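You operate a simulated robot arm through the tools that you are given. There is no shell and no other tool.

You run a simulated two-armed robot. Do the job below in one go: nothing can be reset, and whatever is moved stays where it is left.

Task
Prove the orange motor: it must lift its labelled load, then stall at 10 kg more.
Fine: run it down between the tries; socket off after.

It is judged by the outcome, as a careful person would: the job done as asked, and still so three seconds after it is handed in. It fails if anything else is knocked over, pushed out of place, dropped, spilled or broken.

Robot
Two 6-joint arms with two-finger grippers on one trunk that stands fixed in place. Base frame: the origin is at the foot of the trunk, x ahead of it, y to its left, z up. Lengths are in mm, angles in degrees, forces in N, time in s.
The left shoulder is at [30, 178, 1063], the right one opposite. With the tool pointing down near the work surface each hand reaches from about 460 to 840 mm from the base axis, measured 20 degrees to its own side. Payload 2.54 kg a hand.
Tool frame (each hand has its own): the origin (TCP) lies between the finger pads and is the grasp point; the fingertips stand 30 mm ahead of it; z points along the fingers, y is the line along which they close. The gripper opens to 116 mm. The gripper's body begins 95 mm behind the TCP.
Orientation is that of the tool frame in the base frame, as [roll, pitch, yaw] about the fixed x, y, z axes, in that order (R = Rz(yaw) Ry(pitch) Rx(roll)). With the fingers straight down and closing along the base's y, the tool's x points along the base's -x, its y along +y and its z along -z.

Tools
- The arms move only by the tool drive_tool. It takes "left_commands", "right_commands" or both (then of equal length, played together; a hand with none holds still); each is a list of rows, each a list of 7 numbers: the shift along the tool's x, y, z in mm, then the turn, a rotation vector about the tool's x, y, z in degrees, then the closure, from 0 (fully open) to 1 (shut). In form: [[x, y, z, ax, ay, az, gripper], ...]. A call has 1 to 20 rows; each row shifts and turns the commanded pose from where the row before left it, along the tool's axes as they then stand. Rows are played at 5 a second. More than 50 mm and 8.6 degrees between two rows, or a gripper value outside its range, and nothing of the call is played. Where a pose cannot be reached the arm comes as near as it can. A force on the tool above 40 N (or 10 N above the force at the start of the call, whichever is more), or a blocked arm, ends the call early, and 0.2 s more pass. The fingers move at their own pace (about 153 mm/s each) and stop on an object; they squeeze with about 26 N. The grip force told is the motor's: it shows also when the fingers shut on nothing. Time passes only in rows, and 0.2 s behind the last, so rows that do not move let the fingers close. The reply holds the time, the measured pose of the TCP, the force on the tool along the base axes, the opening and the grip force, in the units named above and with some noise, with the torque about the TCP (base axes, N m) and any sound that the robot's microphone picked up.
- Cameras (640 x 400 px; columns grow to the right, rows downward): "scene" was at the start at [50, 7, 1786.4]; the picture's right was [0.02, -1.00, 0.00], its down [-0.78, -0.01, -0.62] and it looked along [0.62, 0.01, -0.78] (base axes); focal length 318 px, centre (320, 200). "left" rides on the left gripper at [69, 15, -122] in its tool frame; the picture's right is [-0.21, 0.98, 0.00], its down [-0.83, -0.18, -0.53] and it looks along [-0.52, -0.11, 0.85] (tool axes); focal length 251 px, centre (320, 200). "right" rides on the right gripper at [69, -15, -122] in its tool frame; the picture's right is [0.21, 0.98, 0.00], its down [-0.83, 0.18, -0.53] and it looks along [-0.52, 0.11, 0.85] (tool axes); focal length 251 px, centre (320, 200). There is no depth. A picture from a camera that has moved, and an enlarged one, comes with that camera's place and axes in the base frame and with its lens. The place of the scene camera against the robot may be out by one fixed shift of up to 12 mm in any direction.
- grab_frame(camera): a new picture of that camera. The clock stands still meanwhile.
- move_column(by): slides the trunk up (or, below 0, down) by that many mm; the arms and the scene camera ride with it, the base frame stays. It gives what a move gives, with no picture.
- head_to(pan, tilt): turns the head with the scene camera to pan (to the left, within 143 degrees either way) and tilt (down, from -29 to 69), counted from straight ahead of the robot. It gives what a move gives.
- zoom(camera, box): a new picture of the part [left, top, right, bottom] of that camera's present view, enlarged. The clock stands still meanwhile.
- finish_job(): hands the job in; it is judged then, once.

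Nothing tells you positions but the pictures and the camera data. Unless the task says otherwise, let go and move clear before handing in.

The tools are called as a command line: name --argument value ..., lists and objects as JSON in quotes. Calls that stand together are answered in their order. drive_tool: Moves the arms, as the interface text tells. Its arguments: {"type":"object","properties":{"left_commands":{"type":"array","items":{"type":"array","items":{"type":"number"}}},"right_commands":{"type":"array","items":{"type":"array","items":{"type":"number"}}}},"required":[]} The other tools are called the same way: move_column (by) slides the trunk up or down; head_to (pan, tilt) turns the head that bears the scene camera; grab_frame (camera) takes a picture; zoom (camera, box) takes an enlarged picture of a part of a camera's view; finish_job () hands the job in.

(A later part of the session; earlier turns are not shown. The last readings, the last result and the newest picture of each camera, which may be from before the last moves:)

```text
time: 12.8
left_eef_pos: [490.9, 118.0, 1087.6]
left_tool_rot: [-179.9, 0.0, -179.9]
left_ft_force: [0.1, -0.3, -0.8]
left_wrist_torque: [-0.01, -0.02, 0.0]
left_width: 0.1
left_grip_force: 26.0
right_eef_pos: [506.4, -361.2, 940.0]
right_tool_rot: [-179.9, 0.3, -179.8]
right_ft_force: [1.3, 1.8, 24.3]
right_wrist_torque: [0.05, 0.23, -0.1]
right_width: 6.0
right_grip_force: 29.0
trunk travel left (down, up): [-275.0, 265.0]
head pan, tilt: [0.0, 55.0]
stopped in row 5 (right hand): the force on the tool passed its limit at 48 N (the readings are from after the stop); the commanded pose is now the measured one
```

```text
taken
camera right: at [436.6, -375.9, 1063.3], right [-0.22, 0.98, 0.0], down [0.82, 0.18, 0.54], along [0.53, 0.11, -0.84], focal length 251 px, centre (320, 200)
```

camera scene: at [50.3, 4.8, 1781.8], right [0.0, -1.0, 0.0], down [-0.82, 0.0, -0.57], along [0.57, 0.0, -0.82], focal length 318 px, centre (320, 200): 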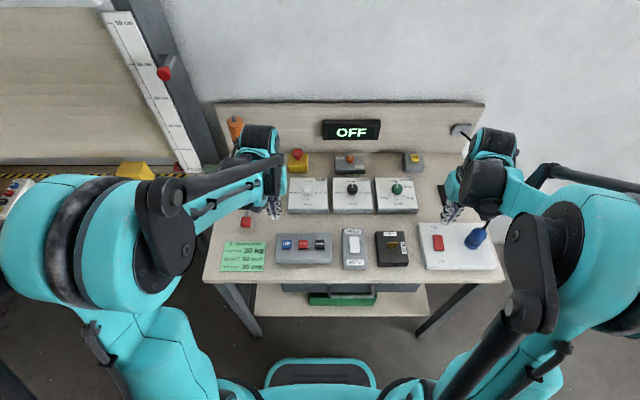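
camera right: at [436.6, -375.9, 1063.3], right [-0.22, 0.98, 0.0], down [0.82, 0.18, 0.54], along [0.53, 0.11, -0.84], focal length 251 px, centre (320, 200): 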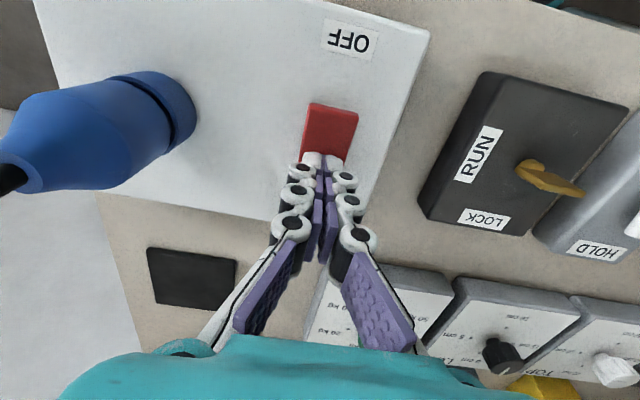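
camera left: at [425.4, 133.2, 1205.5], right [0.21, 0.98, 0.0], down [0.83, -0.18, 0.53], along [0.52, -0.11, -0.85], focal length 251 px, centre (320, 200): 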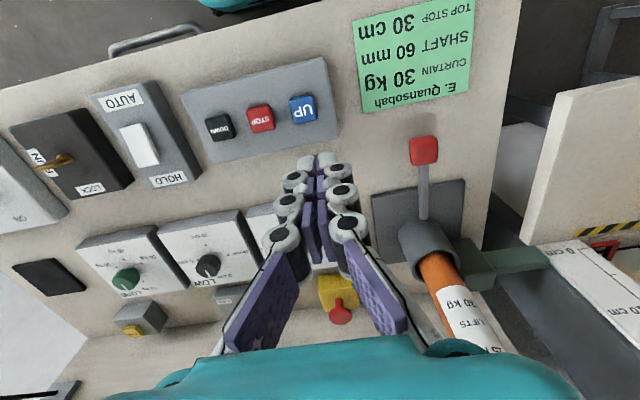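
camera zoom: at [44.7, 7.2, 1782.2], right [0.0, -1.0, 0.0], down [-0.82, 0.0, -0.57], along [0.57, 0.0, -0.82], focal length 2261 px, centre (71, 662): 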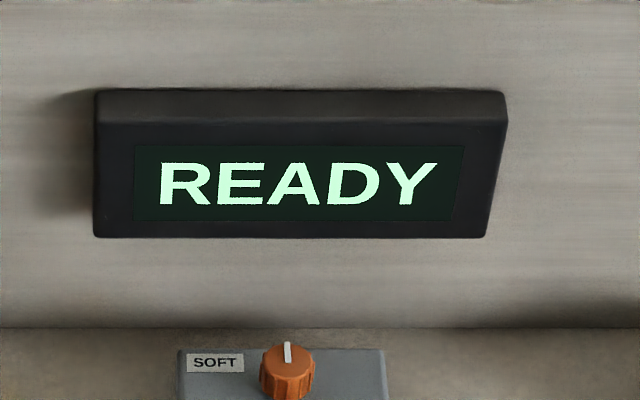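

The display now reads READY, so the socket is on. I'll lift the right hand off, then fly it toward the LOAD dial (estimated at about (685, -257, 925)) for a close look before gripping.

drive_tool --right_commands '[[0, 0, -40, 0, 0, 0, 1], [0, 0, -40, 0, 0, 0, 1], [0, 0, -40, 0, 0, 0, 1]]'

grab_frame --camera "right"

zoom --camera "right" --box '[260, 20, 600, 230]'

drive_tool --right_commands '[[-35, 30, 0, 0, 0, 0, 0.4], [-35, 30, 0, 0, 0, 0, 0.4], [-35, 30, 0, 0, 0, 0, 0.4], [-35, 14, 0, 0, 0, 0, 0.4], [-35, 0, 0, 0, 0, 0, 0.4], [0, 0, 0, 0, 0, 0, 0.4]]'

grab_frame --camera "right"

zoom --camera "right" --box '[260, 60, 400, 200]'

grab_frame --camera "scene"

```text
time: 13.6
left_eef_pos: [491.9, 117.9, 1087.3]
left_tool_rot: [180.0, 0.1, 180.0]
left_ft_force: [-0.1, 0.0, 0.2]
left_wrist_torque: [-0.03, -0.03, -0.02]
left_width: 0.0
left_grip_force: 26.8
right_eef_pos: [504.2, -363.2, 1059.8]
right_tool_rot: [-179.9, 0.2, -179.8]
right_ft_force: [0.2, -0.2, 0.6]
right_wrist_torque: [0.01, 0.01, 0.01]
right_width: 0.0
right_grip_force: 28.3
trunk travel left (down, up): [-275.0, 265.0]
head pan, tilt: [0.0, 55.0]
```

```text
taken
camera right: at [433.8, -380.3, 1181.7], right [-0.22, 0.98, 0.0], down [0.82, 0.18, 0.54], along [0.53, 0.11, -0.84], focal length 251 px, centre (320, 200)
```

right: 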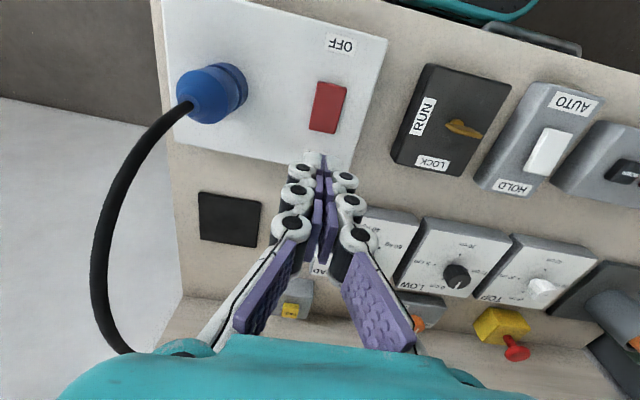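

```text
1.88 times, centred on (430, 125) of right
camera zoom: at [433.8, -380.3, 1181.7], right [-0.22, 0.98, 0.0], down [0.82, 0.18, 0.54], along [0.53, 0.11, -0.84], focal length 473 px, centre (113, 341)
```

zoom: 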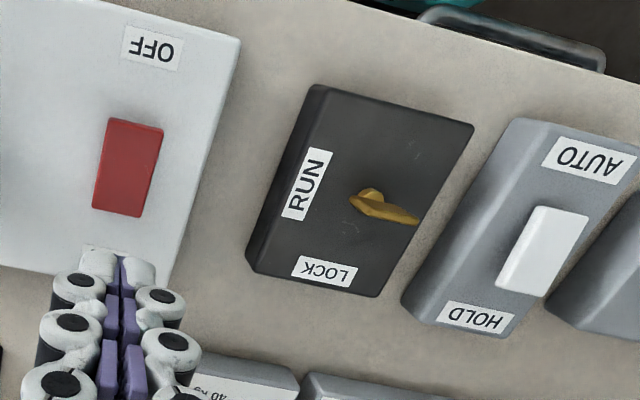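

```text
time: 15.0
left_eef_pos: [491.4, 118.3, 1087.3]
left_tool_rot: [180.0, 0.1, -180.0]
left_ft_force: [0.5, 0.3, 0.5]
left_wrist_torque: [0.01, 0.01, 0.02]
left_width: 0.0
left_grip_force: 26.4
right_eef_pos: [680.6, -258.8, 1061.7]
right_tool_rot: [-179.9, 0.2, -180.0]
right_ft_force: [-0.1, 0.4, -0.2]
right_wrist_torque: [0.02, 0.03, -0.03]
right_width: 69.7
right_grip_force: 0.0
trunk travel left (down, up): [-275.0, 265.0]
head pan, tilt: [0.0, 55.0]
```

```text
taken
camera right: at [610.9, -274.6, 1182.6], right [-0.22, 0.98, 0.0], down [0.82, 0.18, 0.54], along [0.53, 0.11, -0.84], focal length 251 px, centre (320, 200)
```

right: 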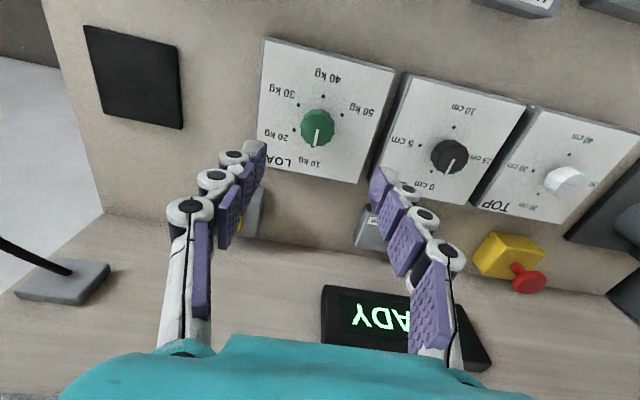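

```text
2.86 times, centred on (330, 130) of right
camera zoom: at [610.9, -274.6, 1182.6], right [-0.22, 0.98, 0.0], down [0.82, 0.18, 0.54], along [0.53, 0.11, -0.84], focal length 718 px, centre (291, 400)
```

zoom: 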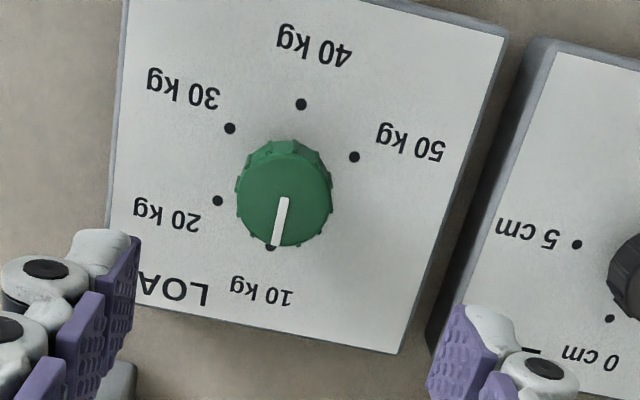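

```text
taken
camera scene: at [45.4, 5.9, 1782.0], right [0.0, -1.0, 0.0], down [-0.82, 0.0, -0.57], along [0.57, 0.0, -0.82], focal length 318 px, centre (320, 200)
```

scene: 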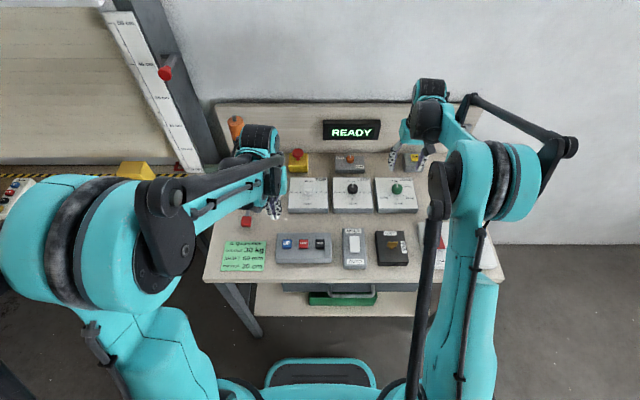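

LOAD knob centre works out at about (687, -261), pointer at 10 kg, with positions every 60° clockwise seen from above. I'll centre the open right gripper over it and pre-turn the wrist -60° so the 120° turn to 30 kg stays within the wrist's range.

drive_tool --right_commands '[[-6.6, -2.4, 0, 0, 0, 0, 0.4], [0, 0, 0, 0, 0, -8.5, 0.4], [0, 0, 0, 0, 0, -8.5, 0.4], [0, 0, 0, 0, 0, -8.5, 0.4], [0, 0, 0, 0, 0, -8.5, 0.4], [0, 0, 0, 0, 0, -8.5, 0.4], [0, 0, 0, 0, 0, -8.5, 0.4], [0, 0, 0, 0, 0, -8.5, 0.4], [0, 0, 30, 0, 0, 0, 0.4], [0, 0, 30, 0, 0, 0, 0.4], [0, 0, 20, 0, 0, 0, 0.4], [0, 0, 0, 0, 0, 0, 0.4]]'

grab_frame --camera "right"

zoom --camera "scene" --box '[360, 120, 480, 220]'

zoom --camera "left" --box '[50, 200, 290, 350]'

```text
time: 17.6
left_eef_pos: [491.8, 118.0, 1088.4]
left_tool_rot: [180.0, 0.1, 180.0]
left_ft_force: [-0.4, 0.5, 0.3]
left_wrist_torque: [0.01, 0.01, 0.0]
left_width: 0.0
left_grip_force: 26.2
right_eef_pos: [688.6, -258.8, 981.2]
right_tool_rot: [-179.8, 0.0, -120.4]
right_ft_force: [0.4, 0.8, 0.3]
right_wrist_torque: [-0.01, -0.01, 0.02]
right_width: 69.6
right_grip_force: 0.1
trunk travel left (down, up): [-275.0, 265.0]
head pan, tilt: [0.0, 55.0]
```

```text
taken
camera right: at [666.4, -326.2, 1102.9], right [-0.95, 0.31, 0.0], down [0.26, 0.81, 0.53], along [0.17, 0.51, -0.85], focal length 251 px, centre (320, 200)
```

right: 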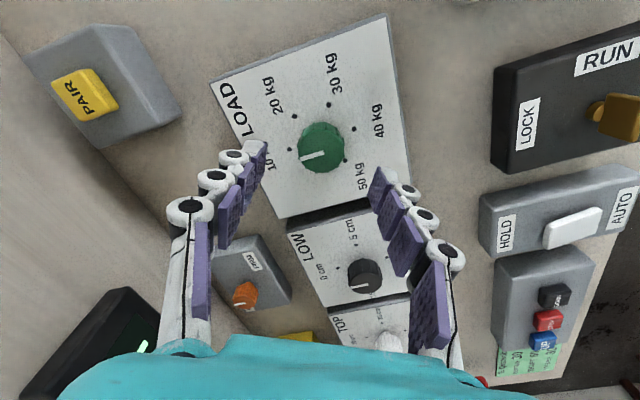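

```text
4.00 times, centred on (420, 170) of scene
camera zoom: at [46.4, 5.8, 1782.0], right [0.0, -1.0, 0.0], down [-0.82, 0.0, -0.57], along [0.57, 0.0, -0.82], focal length 1272 px, centre (-80, 320)
```

zoom: 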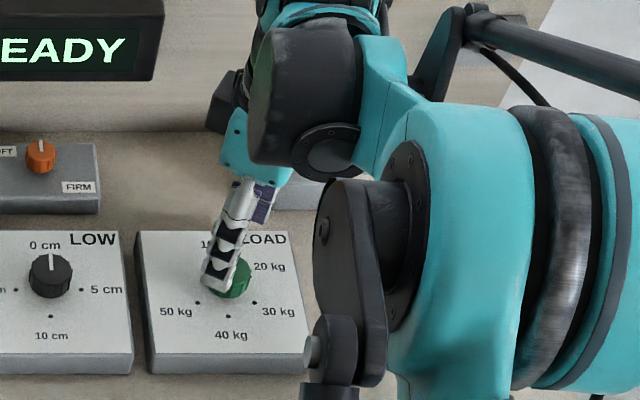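

```text
2.67 times, centred on (170, 275) of left
camera zoom: at [422.7, 134.0, 1206.9], right [0.21, 0.98, 0.0], down [0.83, -0.18, 0.53], along [0.52, -0.11, -0.85], focal length 670 px, centre (720, 0)
```

zoom: 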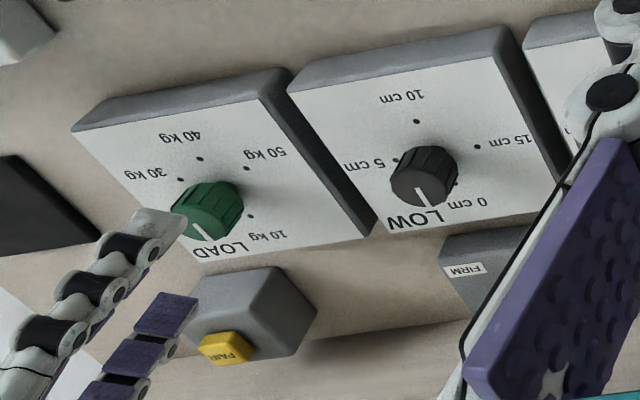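

The gripper is aligned over the LOAD knob (top at about z 922, plate about 898). I'll descend until the tips overlap the knob and close on it.

drive_tool --right_commands '[[0, 0, 20, 0, 0, 0, 0.4], [0, 0, 12, 0, 0, 0, 0.4], [0, 0, 10, 0, 0, 0, 0.4], [0, 0, 0, 0, 0, 0, 1], [0, 0, 0, 0, 0, 0, 1], [0, 0, 0, 0, 0, 0, 1]]'

grab_frame --camera "right"

zoom --camera "left" --box '[50, 200, 290, 350]'

```text
time: 19.0
left_eef_pos: [491.3, 119.3, 1087.2]
left_tool_rot: [-180.0, 0.1, -180.0]
left_ft_force: [-0.7, -0.2, -0.3]
left_wrist_torque: [-0.02, -0.01, -0.01]
left_width: 0.0
left_grip_force: 25.8
right_eef_pos: [689.2, -258.1, 937.4]
right_tool_rot: [-179.8, 0.1, -120.4]
right_ft_force: [-17.7, 8.3, -13.6]
right_wrist_torque: [0.32, 0.46, -0.01]
right_width: 32.7
right_grip_force: 44.9
trunk travel left (down, up): [-275.0, 265.0]
head pan, tilt: [0.0, 55.0]
```

```text
taken
camera right: at [666.1, -327.0, 1059.5], right [-0.95, 0.31, 0.0], down [0.26, 0.8, 0.53], along [0.17, 0.51, -0.85], focal length 251 px, centre (320, 200)
```

right: 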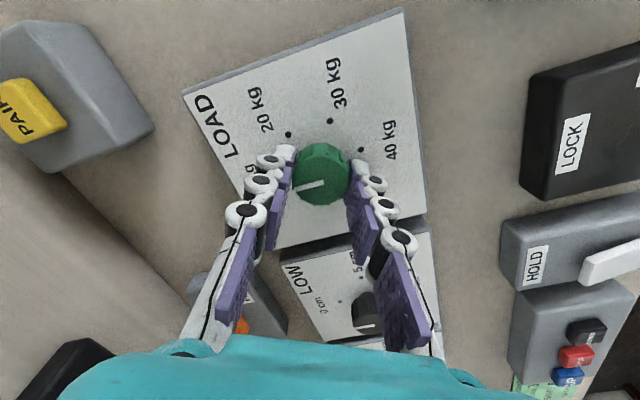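

```text
2.67 times, centred on (170, 275) of left
camera zoom: at [422.1, 134.3, 1206.9], right [0.21, 0.98, 0.0], down [0.83, -0.18, 0.54], along [0.52, -0.12, -0.84], focal length 670 px, centre (720, 0)
```

zoom: 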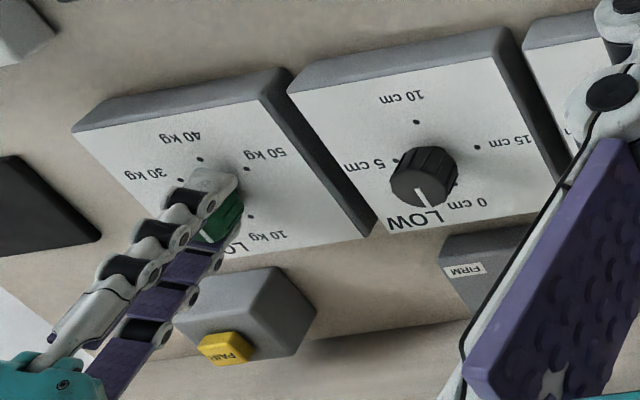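

The knob is held (32.7 mm wide) with some side load; I'll ease the hand a couple of mm toward the knob axis, then turn 120° clockwise to 30 kg.

drive_tool --right_commands '[[0, 1.5, 1, 0, 0, 0, 1], [0, 0, 0, 0, 0, 0, 1]]'

```text
time: 19.6
left_eef_pos: [492.2, 118.8, 1088.7]
left_tool_rot: [-179.9, 0.1, -180.0]
left_ft_force: [-0.2, 0.5, 0.2]
left_wrist_torque: [-0.04, 0.03, -0.04]
left_width: 0.0
left_grip_force: 26.1
right_eef_pos: [688.0, -257.9, 936.8]
right_tool_rot: [-179.6, 0.0, -120.4]
right_ft_force: [-7.3, 4.9, -0.4]
right_wrist_torque: [0.13, 0.29, 0.01]
right_width: 32.7
right_grip_force: 44.8
trunk travel left (down, up): [-275.0, 265.0]
head pan, tilt: [0.0, 55.0]
```

drive_tool --right_commands '[[0, 1, 0, 0, 0, 0, 1], [0, 0, 0, 0, 0, 8.5, 1], [0, 0, 0, 0, 0, 8.5, 1], [0, 0, 0, 0, 0, 8.5, 1], [0, 0, 0, 0, 0, 8.5, 1], [0, 0, 0, 0, 0, 8.5, 1], [0, 0, 0, 0, 0, 8.5, 1], [0, 0, 0, 0, 0, 8.5, 1]]'

grab_frame --camera "right"

zoom --camera "scene" --box '[310, 110, 430, 220]'

```text
time: 20.7
left_eef_pos: [493.4, 117.1, 1086.2]
left_tool_rot: [-180.0, 0.0, -180.0]
left_ft_force: [-0.3, 0.8, 0.3]
left_wrist_torque: [0.01, 0.05, 0.01]
left_width: 0.1
left_grip_force: 26.0
right_eef_pos: [689.0, -259.5, 937.6]
right_tool_rot: [-179.5, 0.4, -148.7]
right_ft_force: [8.5, -0.9, 6.4]
right_wrist_torque: [-0.2, 0.37, 0.01]
right_width: 32.6
right_grip_force: 44.3
trunk travel left (down, up): [-275.0, 265.0]
head pan, tilt: [0.0, 55.0]
stopped in row 5 (right hand): the force on the tool passed its limit at 42 N (the readings are from after the stop); the commanded pose is now the measured one
```

```text
taken
camera right: at [636.1, -308.6, 1059.1], right [-0.69, 0.72, -0.01], down [0.6, 0.59, 0.54], along [0.39, 0.37, -0.84], focal length 251 px, centre (320, 200)
```

right: 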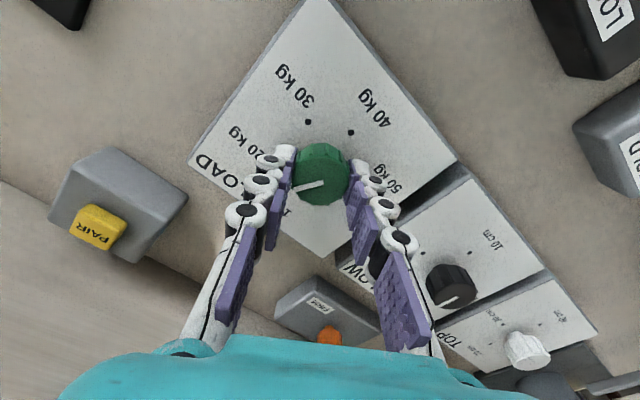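

```text
3.64 times, centred on (370, 165) of scene
camera zoom: at [46.9, 5.8, 1781.7], right [0.0, -1.0, 0.0], down [-0.82, 0.0, -0.57], along [0.57, 0.0, -0.82], focal length 1156 px, centre (138, 327)
```

zoom: 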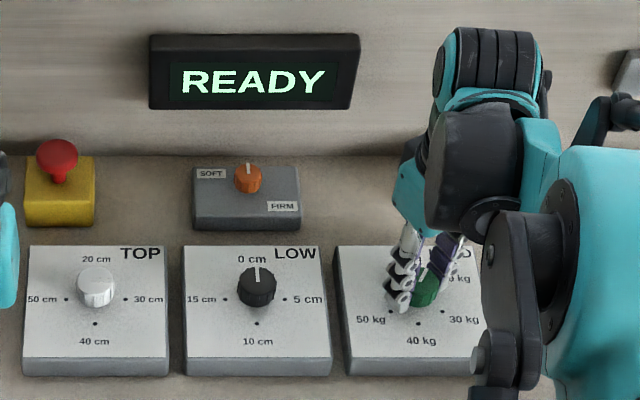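

The knob is turning with the hand (now about 28° past 10 kg); the stop was side load, so I'll recentre slightly and continue more gently.

drive_tool --right_commands '[[-1, -0.7, 0.5, 0, 0, 0, 1], [0, 0, 0, 0, 0, 4, 1], [0, 0, 0, 0, 0, 4, 1], [0, 0, 0, 0, 0, 4, 1]]'

```text
time: 21.7
left_eef_pos: [492.4, 117.7, 1086.2]
left_tool_rot: [180.0, 0.0, -180.0]
left_ft_force: [0.5, 0.2, 0.1]
left_wrist_torque: [0.0, 0.01, 0.0]
left_width: 0.1
left_grip_force: 26.1
right_eef_pos: [688.0, -259.3, 936.8]
right_tool_rot: [-179.7, 0.3, -160.8]
right_ft_force: [-1.7, -0.4, 2.5]
right_wrist_torque: [-0.51, 1.08, 0.0]
right_width: 32.5
right_grip_force: 45.3
trunk travel left (down, up): [-275.0, 265.0]
head pan, tilt: [0.0, 55.0]
```

drive_tool --right_commands '[[0, 0, 0, 0, 0, 4, 1], [0, 0, 0, 0, 0, 4, 1], [0, 0, 0, 0, 0, 4, 1], [0, 0, 0, 0, 0, 4, 1], [0, 0, 0, 0, 0, 4, 1]]'

grab_frame --camera "right"

```text
time: 22.9
left_eef_pos: [490.9, 118.9, 1087.1]
left_tool_rot: [-180.0, 0.1, 180.0]
left_ft_force: [0.2, 0.2, 0.2]
left_wrist_torque: [0.03, -0.02, 0.0]
left_width: 0.2
left_grip_force: 26.1
right_eef_pos: [689.6, -258.7, 936.2]
right_tool_rot: [-179.9, 0.5, 179.2]
right_ft_force: [-4.6, -1.3, -1.1]
right_wrist_torque: [-0.35, 0.22, -0.05]
right_width: 32.5
right_grip_force: 45.4
trunk travel left (down, up): [-275.0, 265.0]
head pan, tilt: [0.0, 55.0]
```

```text
taken
camera right: at [618.4, -274.9, 1058.9], right [-0.2, 0.98, -0.01], down [0.82, 0.17, 0.54], along [0.53, 0.11, -0.84], focal length 251 px, centre (320, 200)
```

right: 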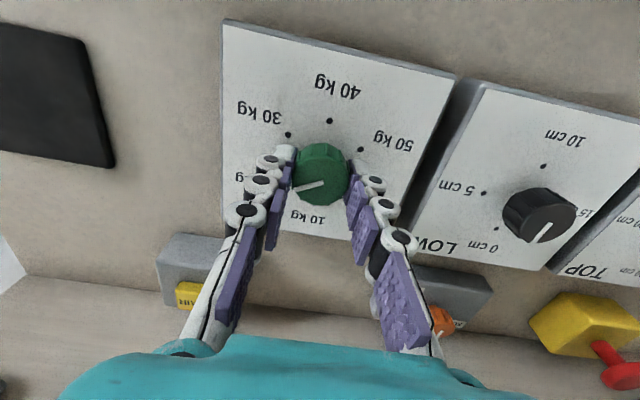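

The pointer is at 20 kg now, forces low. I'll keep turning another 60° to reach 30 kg.

drive_tool --right_commands '[[-0.5, 0, 0, 0, 0, 4, 1], [0, 0, 0, 0, 0, 4, 1], [0, 0, 0, 0, 0, 4, 1], [0, 0, 0, 0, 0, 4, 1], [0, 0, 0, 0, 0, 4, 1], [0, 0, 0, 0, 0, 4, 1], [0, 0, 0, 0, 0, 4, 1], [0, 0, 0, 0, 0, 4, 1]]'

```text
time: 24.7
left_eef_pos: [491.1, 117.0, 1087.4]
left_tool_rot: [179.9, 0.0, 180.0]
left_ft_force: [0.3, -0.2, 0.5]
left_wrist_torque: [-0.02, 0.01, 0.01]
left_width: 0.2
left_grip_force: 26.2
right_eef_pos: [689.0, -260.0, 936.9]
right_tool_rot: [179.8, 0.6, 147.3]
right_ft_force: [-10.7, -10.2, 5.5]
right_wrist_torque: [-0.68, 0.08, 0.03]
right_width: 32.5
right_grip_force: 44.9
trunk travel left (down, up): [-275.0, 265.0]
head pan, tilt: [0.0, 55.0]
```

drive_tool --right_commands '[[0.4, -1.5, 0.3, 0, 0, 4, 1], [0, 0, 0, 0, 0, 4, 1], [0, 0, 0, 0, 0, 4, 1], [0, 0, 0, 0, 0, 4, 1], [0, 0, 0, 0, 0, 4, 1], [0, 0, 0, 0, 0, 4, 1], [0, 0, 0, 0, 0, 3.7, 1], [0, 0, 0, 0, 0, 0, 1]]'

grab_frame --camera "right"

zoom --camera "scene" --box '[310, 110, 430, 220]'

```text
time: 26.5
left_eef_pos: [492.1, 117.9, 1087.4]
left_tool_rot: [180.0, 0.1, -180.0]
left_ft_force: [-0.4, -0.2, -0.4]
left_wrist_torque: [0.01, -0.01, 0.0]
left_width: 0.2
left_grip_force: 26.3
right_eef_pos: [688.8, -261.1, 935.8]
right_tool_rot: [179.7, 0.5, 119.6]
right_ft_force: [15.0, -13.9, 26.3]
right_wrist_torque: [-0.44, -0.47, -0.01]
right_width: 32.5
right_grip_force: 45.2
trunk travel left (down, up): [-275.0, 265.0]
head pan, tilt: [0.0, 55.0]
```

```text
taken
camera right: at [639.3, -209.1, 1058.7], right [0.74, 0.67, 0.01], down [0.56, -0.63, 0.54], along [0.37, -0.4, -0.84], focal length 251 px, centre (320, 200)
```

right: 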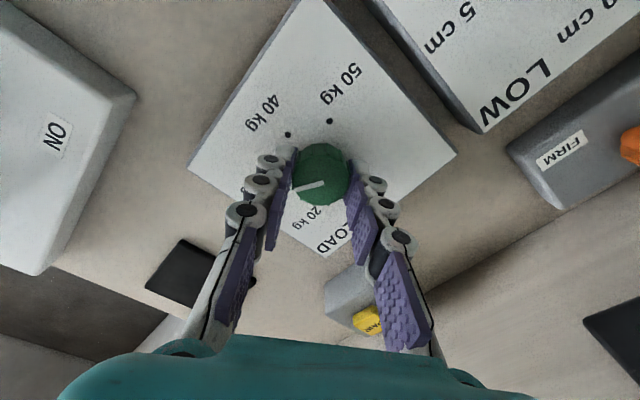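

```text
3.64 times, centred on (370, 165) of scene
camera zoom: at [45.5, 4.7, 1782.1], right [0.0, -1.0, 0.0], down [-0.82, 0.0, -0.57], along [0.57, 0.0, -0.82], focal length 1156 px, centre (138, 327)
```

zoom: 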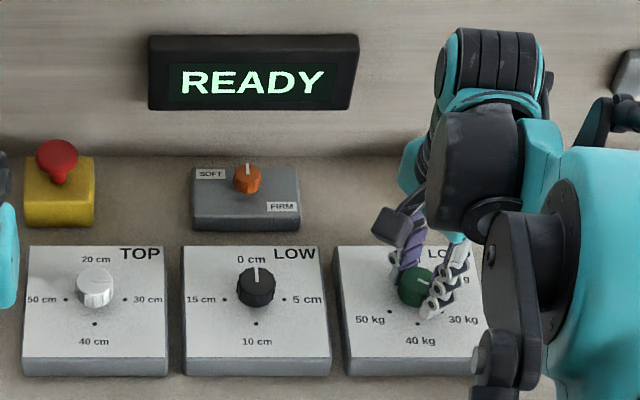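

The pointer has come round to the 30 kg mark. I'll relieve the residual load, open, and lift off to confirm the reading.

drive_tool --right_commands '[[-1.5, 0.5, -1.5, 0, 0, 0, 1], [0, 0, 0, 0, 0, 0, 0.4], [0, 0, 0, 0, 0, 0, 0.4], [0, 0, -25, 0, 0, 0, 0.4], [0, 0, -35, 0, 0, 0, 0.4]]'

grab_frame --camera "right"

zoom --camera "right" --box '[230, 80, 410, 220]'

```text
time: 27.7
left_eef_pos: [490.7, 118.7, 1088.0]
left_tool_rot: [179.9, 0.1, 179.9]
left_ft_force: [-1.4, -0.1, 0.6]
left_wrist_torque: [-0.02, 0.0, -0.01]
left_width: 0.0
left_grip_force: 26.2
right_eef_pos: [687.6, -261.0, 996.5]
right_tool_rot: [179.6, 0.4, 119.7]
right_ft_force: [0.5, 0.0, 0.5]
right_wrist_torque: [-0.01, -0.03, 0.01]
right_width: 69.8
right_grip_force: 0.1
trunk travel left (down, up): [-275.0, 265.0]
head pan, tilt: [0.0, 55.0]
```

```text
taken
camera right: at [638.5, -209.8, 1117.9], right [0.74, 0.67, 0.0], down [0.56, -0.63, 0.54], along [0.37, -0.4, -0.84], focal length 251 px, centre (320, 200)
```

right: 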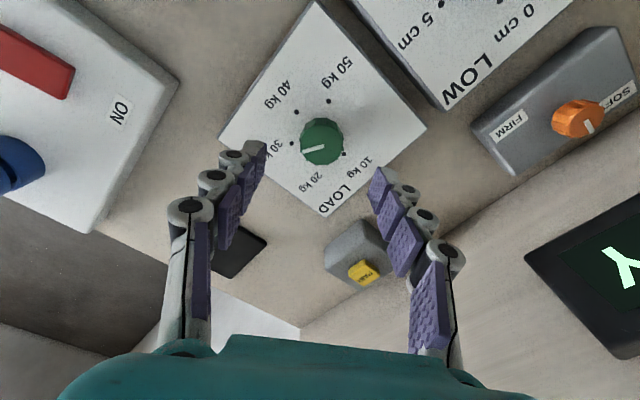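

```text
2.86 times, centred on (320, 150) of right
camera zoom: at [638.5, -209.8, 1117.9], right [0.74, 0.67, 0.0], down [0.56, -0.63, 0.54], along [0.37, -0.4, -0.84], focal length 718 px, centre (320, 343)
```

zoom: 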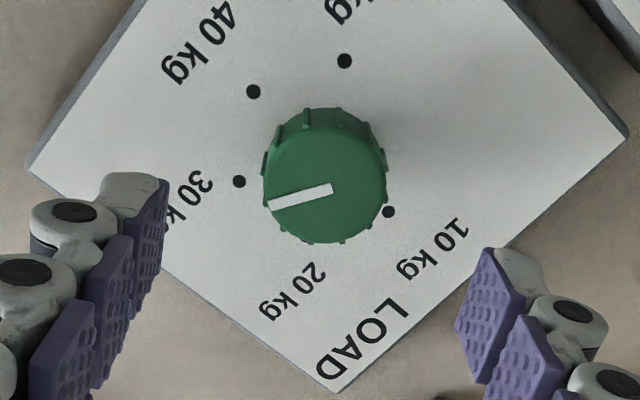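

LOAD clearly reads 30 kg. Now I'll bring the left closed fingers down toward the UP button (about (485, 102)) for a close look, while the right wrist unwinds 60° in the air ready for the next turn.

drive_tool --left_commands '[[3, -8, 25, 0, 0, 0, 1], [3, -8, 25, 0, 0, 0, 1], [0, 0, 25, 0, 0, 0, 1], [0, 0, 25, 0, 0, 0, 1], [0, 0, 0, 0, 0, 0, 1], [0, 0, 0, 0, 0, 0, 1], [0, 0, 0, 0, 0, 0, 1], [0, 0, 0, 0, 0, 0, 1], [0, 0, 0, 0, 0, 0, 1]]' --right_commands '[[0, 0, -20, 0, 0, 0, 0.4], [0, 0, 0, 0, 0, -8.5, 0.4], [0, 0, 0, 0, 0, -8.5, 0.4], [0, 0, 0, 0, 0, -8.5, 0.4], [0, 0, 0, 0, 0, -8.5, 0.4], [0, 0, 0, 0, 0, -8.5, 0.4], [0, 0, 0, 0, 0, -8.5, 0.4], [0, 0, 0, 0, 0, -8.5, 0.4], [0, 0, 0, 0, 0, 0, 0.4]]'

grab_frame --camera "left"

grab_frame --camera "right"

grab_frame --camera "scene"

```text
time: 29.7
left_eef_pos: [483.6, 103.3, 986.9]
left_tool_rot: [180.0, -0.1, 179.9]
left_ft_force: [-0.4, 0.6, -0.1]
left_wrist_torque: [0.01, -0.02, 0.0]
left_width: 0.0
left_grip_force: 25.7
right_eef_pos: [690.3, -262.2, 1018.2]
right_tool_rot: [-179.8, 0.5, 179.3]
right_ft_force: [-0.3, -0.1, -0.1]
right_wrist_torque: [0.02, 0.01, -0.01]
right_width: 69.4
right_grip_force: 0.1
trunk travel left (down, up): [-275.0, 265.0]
head pan, tilt: [0.0, 55.0]
```

```text
taken
camera left: at [415.5, 119.6, 1107.2], right [0.21, 0.98, 0.0], down [0.83, -0.18, 0.53], along [0.52, -0.11, -0.85], focal length 251 px, centre (320, 200)
```

left: 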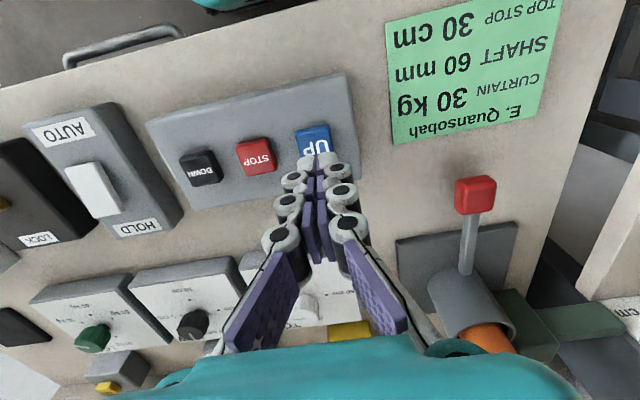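

```text
taken
camera right: at [618.7, -276.1, 1140.3], right [-0.2, 0.98, -0.01], down [0.82, 0.17, 0.54], along [0.53, 0.1, -0.84], focal length 251 px, centre (320, 200)
```

right: 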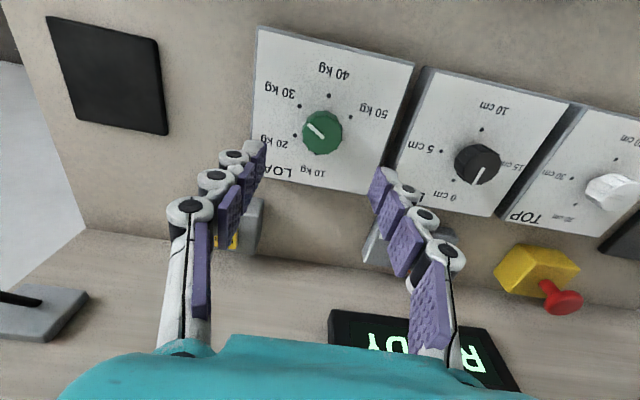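

```text
taken
camera scene: at [46.7, 5.5, 1782.0], right [0.0, -1.0, 0.0], down [-0.82, 0.0, -0.57], along [0.57, 0.0, -0.82], focal length 318 px, centre (320, 200)
```

scene: 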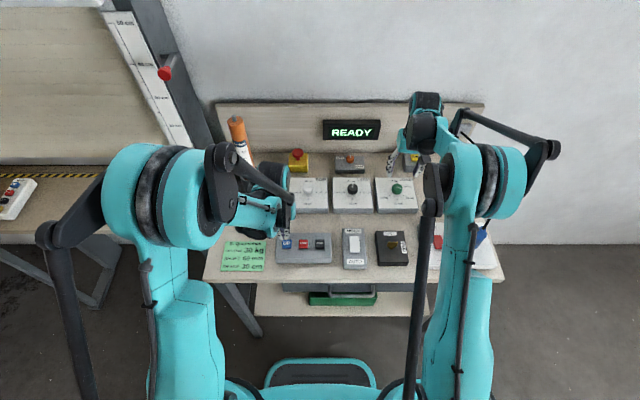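

UP comes out at about (484, 99.5, 900); I'll shift slightly and descend to just above it, then press gently.

drive_tool --left_commands '[[0, -3.5, 15, 0, 0, 0, 1], [0, 0, 15, 0, 0, 0, 1], [0, 0, 12, 0, 0, 0, 1], [0, 0, 0, 0, 0, 0, 1]]'

grab_frame --camera "left"

zoom --camera "scene" --box '[240, 200, 340, 280]'

```text
time: 30.7
left_eef_pos: [486.9, 99.9, 945.7]
left_tool_rot: [-180.0, 0.1, 180.0]
left_ft_force: [-0.4, 1.1, -0.2]
left_wrist_torque: [0.02, -0.03, -0.01]
left_width: 0.0
left_grip_force: 26.4
right_eef_pos: [689.6, -261.2, 1017.7]
right_tool_rot: [-179.9, 0.5, 179.3]
right_ft_force: [0.5, 1.1, 0.1]
right_wrist_torque: [0.04, 0.0, -0.02]
right_width: 69.6
right_grip_force: 0.0
trunk travel left (down, up): [-275.0, 265.0]
head pan, tilt: [0.0, 55.0]
```

```text
taken
camera left: at [416.7, 114.8, 1065.4], right [0.21, 0.98, 0.0], down [0.83, -0.18, 0.53], along [0.52, -0.11, -0.85], focal length 251 px, centre (320, 200)
```

left: 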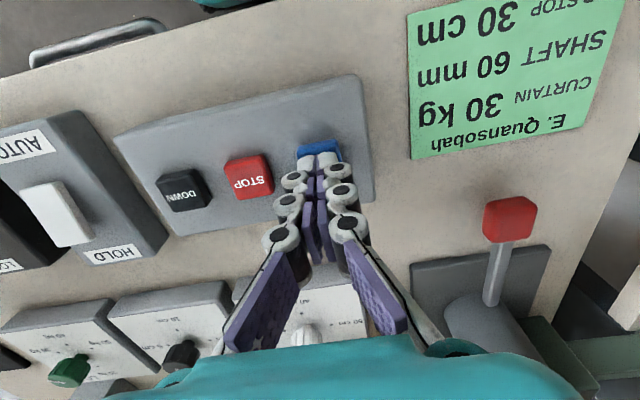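

```text
5.00 times, centred on (290, 240) of scene
camera zoom: at [46.4, 5.6, 1782.0], right [0.0, -1.0, 0.0], down [-0.82, 0.0, -0.57], along [0.57, 0.0, -0.82], focal length 1590 px, centre (470, 0)
```

zoom: 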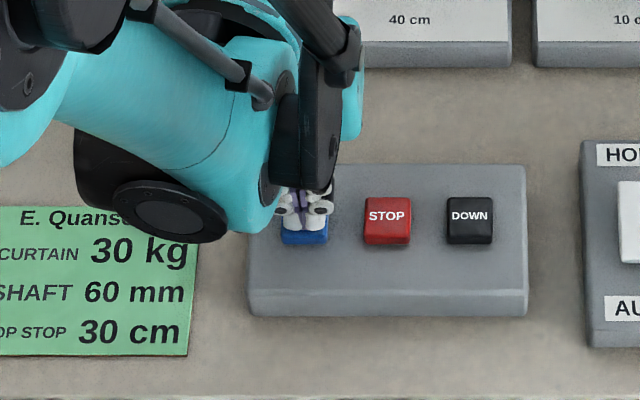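

Fingertips are right over UP. I'll pan the head so that the display and the lift scale are both visible, then press UP.

head_to --pan 15 --tilt 45

grab_frame --camera "scene"

drive_tool --left_commands '[[0, 0, 4, 0, 0, 0, 1], [0, 0, 4, 0, 0, 0, 1], [0, 0, 3, 0, 0, 0, 1], [0, 0, 2, 0, 0, 0, 1], [0, 0, 2, 0, 0, 0, 1], [0, 0, 2, 0, 0, 0, 1]]'

grab_frame --camera "scene"

```text
time: 31.5
left_eef_pos: [485.6, 100.0, 945.3]
left_tool_rot: [-180.0, 0.0, 179.9]
left_ft_force: [0.3, 0.6, -0.5]
left_wrist_torque: [-0.01, -0.01, 0.0]
left_width: 0.0
left_grip_force: 25.8
right_eef_pos: [689.6, -260.7, 1018.7]
right_tool_rot: [-179.8, 0.5, 179.1]
right_ft_force: [0.1, 1.9, 0.1]
right_wrist_torque: [-0.03, -0.01, 0.03]
right_width: 69.4
right_grip_force: 0.0
trunk travel left (down, up): [-275.0, 265.0]
head pan, tilt: [15.0, 45.0]
```

```text
taken
camera scene: at [53.2, 26.5, 1795.3], right [0.26, -0.97, 0.0], down [-0.68, -0.18, -0.71], along [0.68, 0.18, -0.71], focal length 318 px, centre (320, 200)
```

scene: 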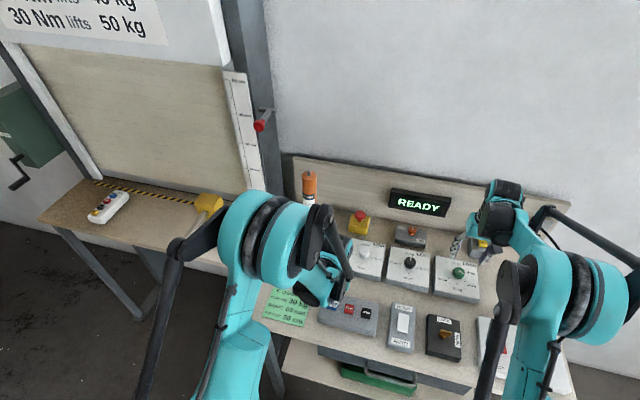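

```text
time: 32.6
left_eef_pos: [487.0, 98.1, 933.3]
left_tool_rot: [179.9, 0.2, 180.0]
left_ft_force: [-0.8, 1.2, 38.6]
left_wrist_torque: [0.03, 0.06, -0.08]
left_width: 6.0
left_grip_force: 29.0
right_eef_pos: [688.0, -261.8, 1020.4]
right_tool_rot: [-179.8, 0.5, 179.2]
right_ft_force: [-0.2, -1.5, 0.2]
right_wrist_torque: [0.02, -0.01, -0.02]
right_width: 69.7
right_grip_force: 0.0
trunk travel left (down, up): [-275.0, 265.0]
head pan, tilt: [15.0, 45.0]
heard: click
stopped in row 5 (left hand): the force on the tool passed its limit at 42 N (the readings are from after the stop); the commanded pose is now the measured one
```

```text
taken
camera scene: at [49.6, 25.9, 1795.7], right [0.26, -0.97, 0.0], down [-0.68, -0.18, -0.71], along [0.68, 0.18, -0.71], focal length 318 px, centre (320, 200)
```

scene: 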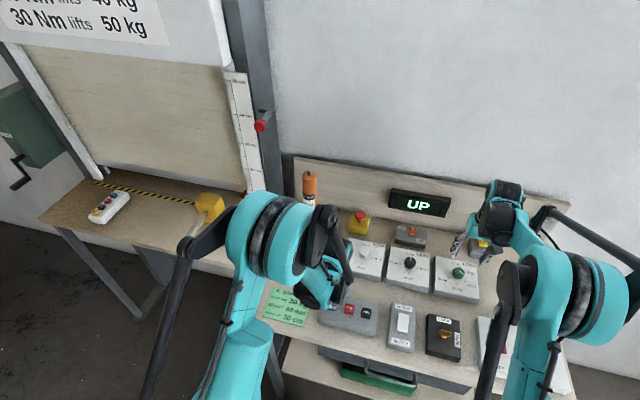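

The display says UP, so the motor is running. I'll keep the button held lightly and check the shutter's progress.

drive_tool --left_commands '[[0, 0, 0, 0, 0, 0, 1], [0, 0, 0, 0, 0, 0, 1], [0, 0, 0, 0, 0, 0, 1]]'

grab_frame --camera "scene"

zoom --camera "scene" --box '[160, 60, 280, 220]'

```text
time: 33.4
left_eef_pos: [485.7, 98.7, 932.3]
left_tool_rot: [-180.0, 0.2, 180.0]
left_ft_force: [0.9, 1.6, 41.5]
left_wrist_torque: [0.05, 0.04, -0.02]
left_width: 6.0
left_grip_force: 28.0
right_eef_pos: [687.1, -260.0, 1019.5]
right_tool_rot: [-179.8, 0.5, 179.2]
right_ft_force: [1.1, -1.1, -0.5]
right_wrist_torque: [0.03, 0.0, 0.05]
right_width: 69.8
right_grip_force: 0.0
trunk travel left (down, up): [-275.0, 265.0]
head pan, tilt: [15.0, 45.0]
```

```text
taken
camera scene: at [49.4, 26.0, 1795.6], right [0.26, -0.97, 0.0], down [-0.68, -0.18, -0.71], along [0.68, 0.18, -0.71], focal length 318 px, centre (320, 200)
```

scene: 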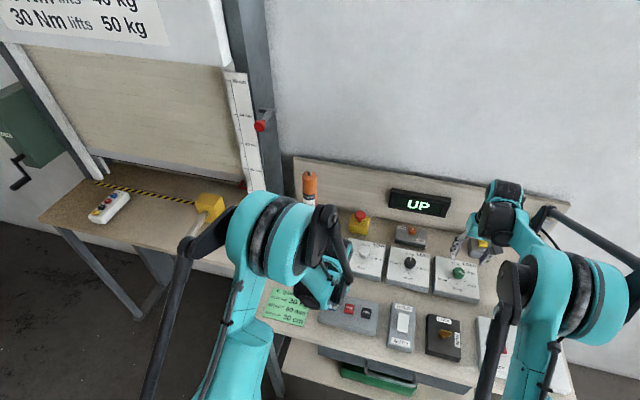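

```text
2.50 times, centred on (220, 140) of scene
camera zoom: at [49.4, 26.0, 1795.6], right [0.26, -0.97, 0.0], down [-0.68, -0.18, -0.71], along [0.68, 0.18, -0.71], focal length 795 px, centre (570, 350)
```

zoom: 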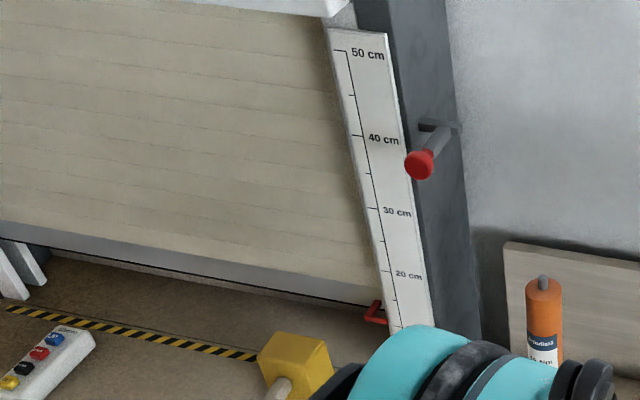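

The shutter is rising (pointer around 10 cm). I'll keep holding and check in short steps as it nears the 30 cm top stop.

drive_tool --left_commands '[[0, 0, 0, 0, 0, 0, 1], [0, 0, 0, 0, 0, 0, 1], [0, 0, 0, 0, 0, 0, 1]]'

zoom --camera "scene" --box '[160, 60, 460, 230]'

```text
time: 34.2
left_eef_pos: [486.1, 98.4, 933.9]
left_tool_rot: [-179.9, 0.1, -180.0]
left_ft_force: [1.8, 1.5, 41.8]
left_wrist_torque: [0.03, 0.0, -0.03]
left_width: 6.1
left_grip_force: 28.8
right_eef_pos: [687.1, -261.0, 1019.7]
right_tool_rot: [-179.8, 0.6, 179.2]
right_ft_force: [0.5, -0.5, -0.5]
right_wrist_torque: [-0.01, -0.02, 0.01]
right_width: 69.6
right_grip_force: 0.1
trunk travel left (down, up): [-275.0, 265.0]
head pan, tilt: [15.0, 45.0]
```

```text
2.13 times, centred on (310, 145) of scene
camera zoom: at [49.5, 26.1, 1795.6], right [0.26, -0.97, 0.0], down [-0.68, -0.18, -0.71], along [0.68, 0.18, -0.71], focal length 678 px, centre (341, 317)
```

zoom: 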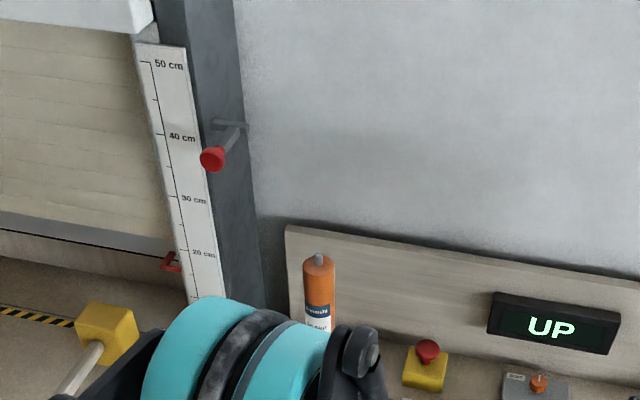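

drive_tool --left_commands '[[0, 0, 0, 0, 0, 0, 1], [0, 0, 0, 0, 0, 0, 1], [0, 0, 0, 0, 0, 0, 1]]'

zoom --camera "scene" --box '[160, 60, 460, 230]'

drive_tool --left_commands '[[0, 0, 0, 0, 0, 0, 1], [0, 0, 0, 0, 0, 0, 1]]'

zoom --camera "scene" --box '[160, 60, 460, 230]'

```text
time: 35.0
left_eef_pos: [486.2, 98.4, 932.2]
left_tool_rot: [-180.0, 0.2, 180.0]
left_ft_force: [2.7, 1.4, 42.4]
left_wrist_torque: [0.03, 0.06, 0.01]
left_width: 6.0
left_grip_force: 28.6
right_eef_pos: [687.5, -261.2, 1019.8]
right_tool_rot: [-179.8, 0.5, 179.1]
right_ft_force: [0.3, -0.2, -0.2]
right_wrist_torque: [0.01, 0.02, -0.04]
right_width: 69.3
right_grip_force: 0.1
trunk travel left (down, up): [-275.0, 265.0]
head pan, tilt: [15.0, 45.0]
```

```text
2.13 times, centred on (310, 145) of scene
camera zoom: at [49.5, 26.0, 1795.6], right [0.26, -0.97, 0.0], down [-0.68, -0.18, -0.71], along [0.68, 0.18, -0.71], focal length 678 px, centre (341, 317)
```

zoom: 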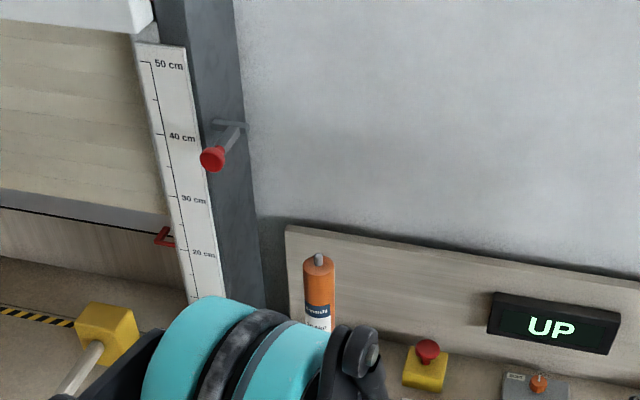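

```text
time: 35.6
left_eef_pos: [485.4, 99.4, 933.2]
left_tool_rot: [179.9, 0.2, -179.9]
left_ft_force: [1.5, 0.7, 42.0]
left_wrist_torque: [0.08, 0.03, -0.05]
left_width: 6.0
left_grip_force: 28.6
right_eef_pos: [687.3, -261.2, 1019.8]
right_tool_rot: [-179.8, 0.5, 179.1]
right_ft_force: [0.1, -0.6, -0.1]
right_wrist_torque: [-0.01, -0.03, 0.01]
right_width: 69.6
right_grip_force: 0.0
trunk travel left (down, up): [-275.0, 265.0]
head pan, tilt: [15.0, 45.0]
```

```text
2.13 times, centred on (310, 145) of scene
camera zoom: at [49.5, 26.0, 1795.6], right [0.26, -0.97, 0.0], down [-0.68, -0.18, -0.71], along [0.68, 0.18, -0.71], focal length 678 px, centre (341, 317)
```

zoom: 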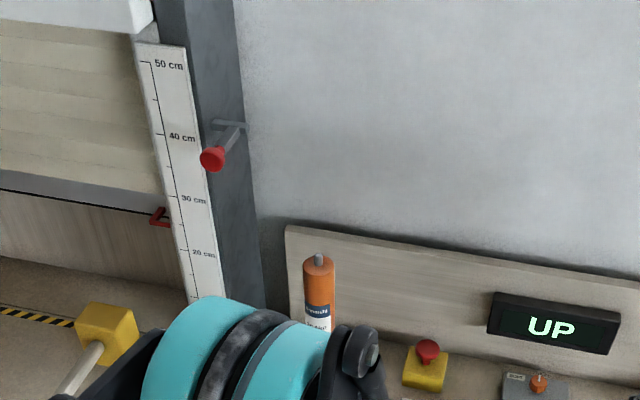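

drive_tool --left_commands '[[0, 0, 0, 0, 0, 0, 1], [0, 0, 0, 0, 0, 0, 1], [0, 0, 0, 0, 0, 0, 1]]'

zoom --camera "scene" --box '[160, 60, 460, 230]'

drive_tool --left_commands '[[0, 0, 0, 0, 0, 0, 1], [0, 0, 0, 0, 0, 0, 1]]'

zoom --camera "scene" --box '[160, 60, 460, 230]'

```text
time: 36.4
left_eef_pos: [485.1, 98.1, 932.7]
left_tool_rot: [180.0, 0.3, 180.0]
left_ft_force: [1.0, 0.2, 42.8]
left_wrist_torque: [0.01, 0.06, -0.04]
left_width: 6.1
left_grip_force: 28.7
right_eef_pos: [687.6, -261.4, 1019.4]
right_tool_rot: [-179.8, 0.7, 179.3]
right_ft_force: [-0.5, -0.3, 0.1]
right_wrist_torque: [0.01, 0.02, -0.01]
right_width: 69.7
right_grip_force: 0.1
trunk travel left (down, up): [-275.0, 265.0]
head pan, tilt: [15.0, 45.0]
```

```text
2.13 times, centred on (310, 145) of scene
camera zoom: at [49.4, 26.0, 1795.6], right [0.26, -0.97, 0.0], down [-0.68, -0.18, -0.71], along [0.68, 0.18, -0.71], focal length 678 px, centre (341, 317)
```

zoom: 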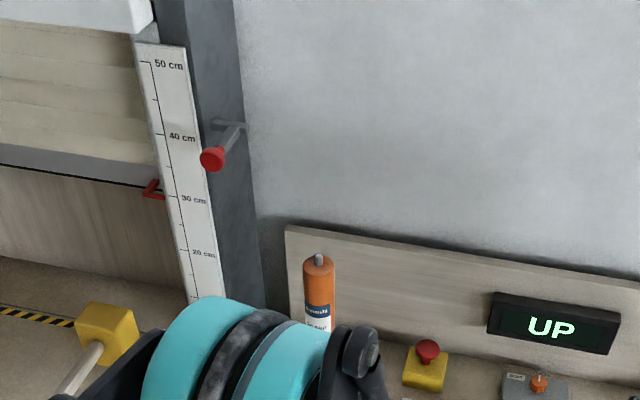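

```text
time: 37.0
left_eef_pos: [485.9, 98.9, 932.6]
left_tool_rot: [-180.0, 0.2, 179.9]
left_ft_force: [1.7, 1.3, 42.6]
left_wrist_torque: [0.03, 0.03, -0.02]
left_width: 6.1
left_grip_force: 28.6
right_eef_pos: [688.1, -261.3, 1019.6]
right_tool_rot: [-179.8, 0.5, 179.2]
right_ft_force: [0.1, 0.3, 1.2]
right_wrist_torque: [0.0, -0.01, -0.01]
right_width: 69.5
right_grip_force: 0.0
trunk travel left (down, up): [-275.0, 265.0]
head pan, tilt: [15.0, 45.0]
```

```text
2.13 times, centred on (310, 145) of scene
camera zoom: at [49.4, 26.0, 1795.6], right [0.26, -0.97, 0.0], down [-0.68, -0.18, -0.71], along [0.68, 0.18, -0.71], focal length 678 px, centre (341, 317)
```

zoom: 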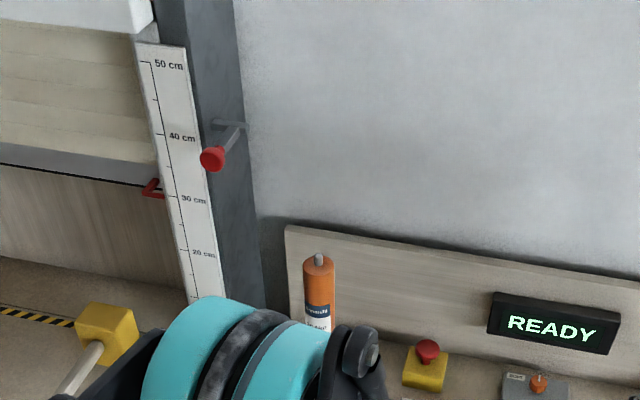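

The shutter reached 30 cm and the display returned to READY: the 30 kg lift is proven. Next I'll lift off UP, move 105 mm right to DOWN (about (485.5, -6)), and hold a little above it to check alignment.

drive_tool --left_commands '[[0, 0, -40, 0, 0, 0, 1], [0, -35, 0, 0, 0, 0, 1], [0, -35, 0, 0, 0, 0, 1], [0, -35, 0, 0, 0, 0, 1], [0, 0, 26, 0, 0, 0, 1], [0, 0, 0, 0, 0, 0, 1]]'

grab_frame --camera "left"

grab_frame --camera "scene"

zoom --camera "scene" --box '[300, 270, 420, 360]'

```text
time: 38.4
left_eef_pos: [485.9, -7.5, 944.8]
left_tool_rot: [179.9, 0.1, 179.9]
left_ft_force: [-0.4, -0.5, 0.4]
left_wrist_torque: [0.0, 0.02, -0.01]
left_width: 6.1
left_grip_force: 29.1
right_eef_pos: [688.8, -260.7, 1020.1]
right_tool_rot: [-179.8, 0.5, 179.1]
right_ft_force: [0.0, -0.3, -0.5]
right_wrist_torque: [-0.01, -0.03, -0.04]
right_width: 69.7
right_grip_force: 0.1
trunk travel left (down, up): [-275.0, 265.0]
head pan, tilt: [15.0, 45.0]
```

```text
taken
camera left: at [416.2, 8.1, 1064.7], right [0.21, 0.98, 0.0], down [0.82, -0.18, 0.54], along [0.52, -0.11, -0.84], focal length 251 px, centre (320, 200)
```

left: 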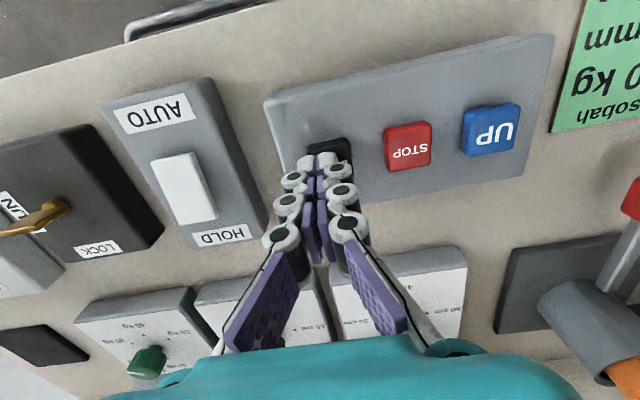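

```text
taken
camera scene: at [52.1, 26.1, 1795.4], right [0.26, -0.97, 0.0], down [-0.68, -0.18, -0.71], along [0.68, 0.18, -0.71], focal length 318 px, centre (320, 200)
```

scene: 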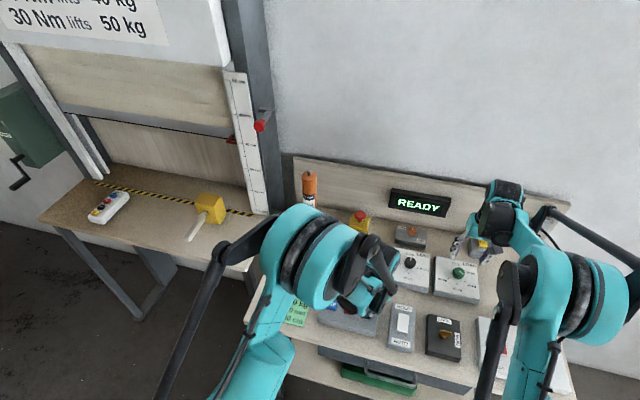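

```text
4.44 times, centred on (360, 315) of scene
camera zoom: at [52.1, 26.1, 1795.4], right [0.26, -0.97, 0.0], down [-0.68, -0.18, -0.71], along [0.68, 0.18, -0.71], focal length 1413 px, centre (142, -311)
```

zoom: 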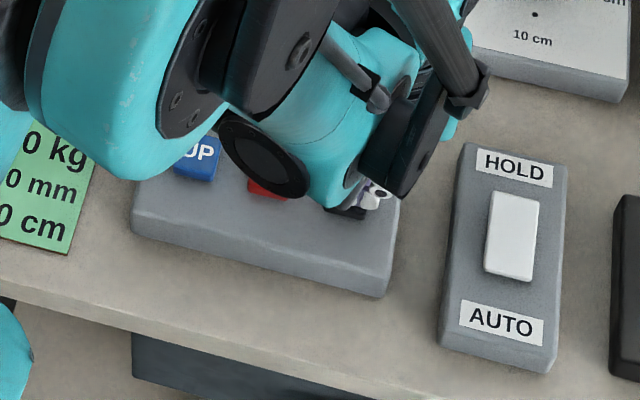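

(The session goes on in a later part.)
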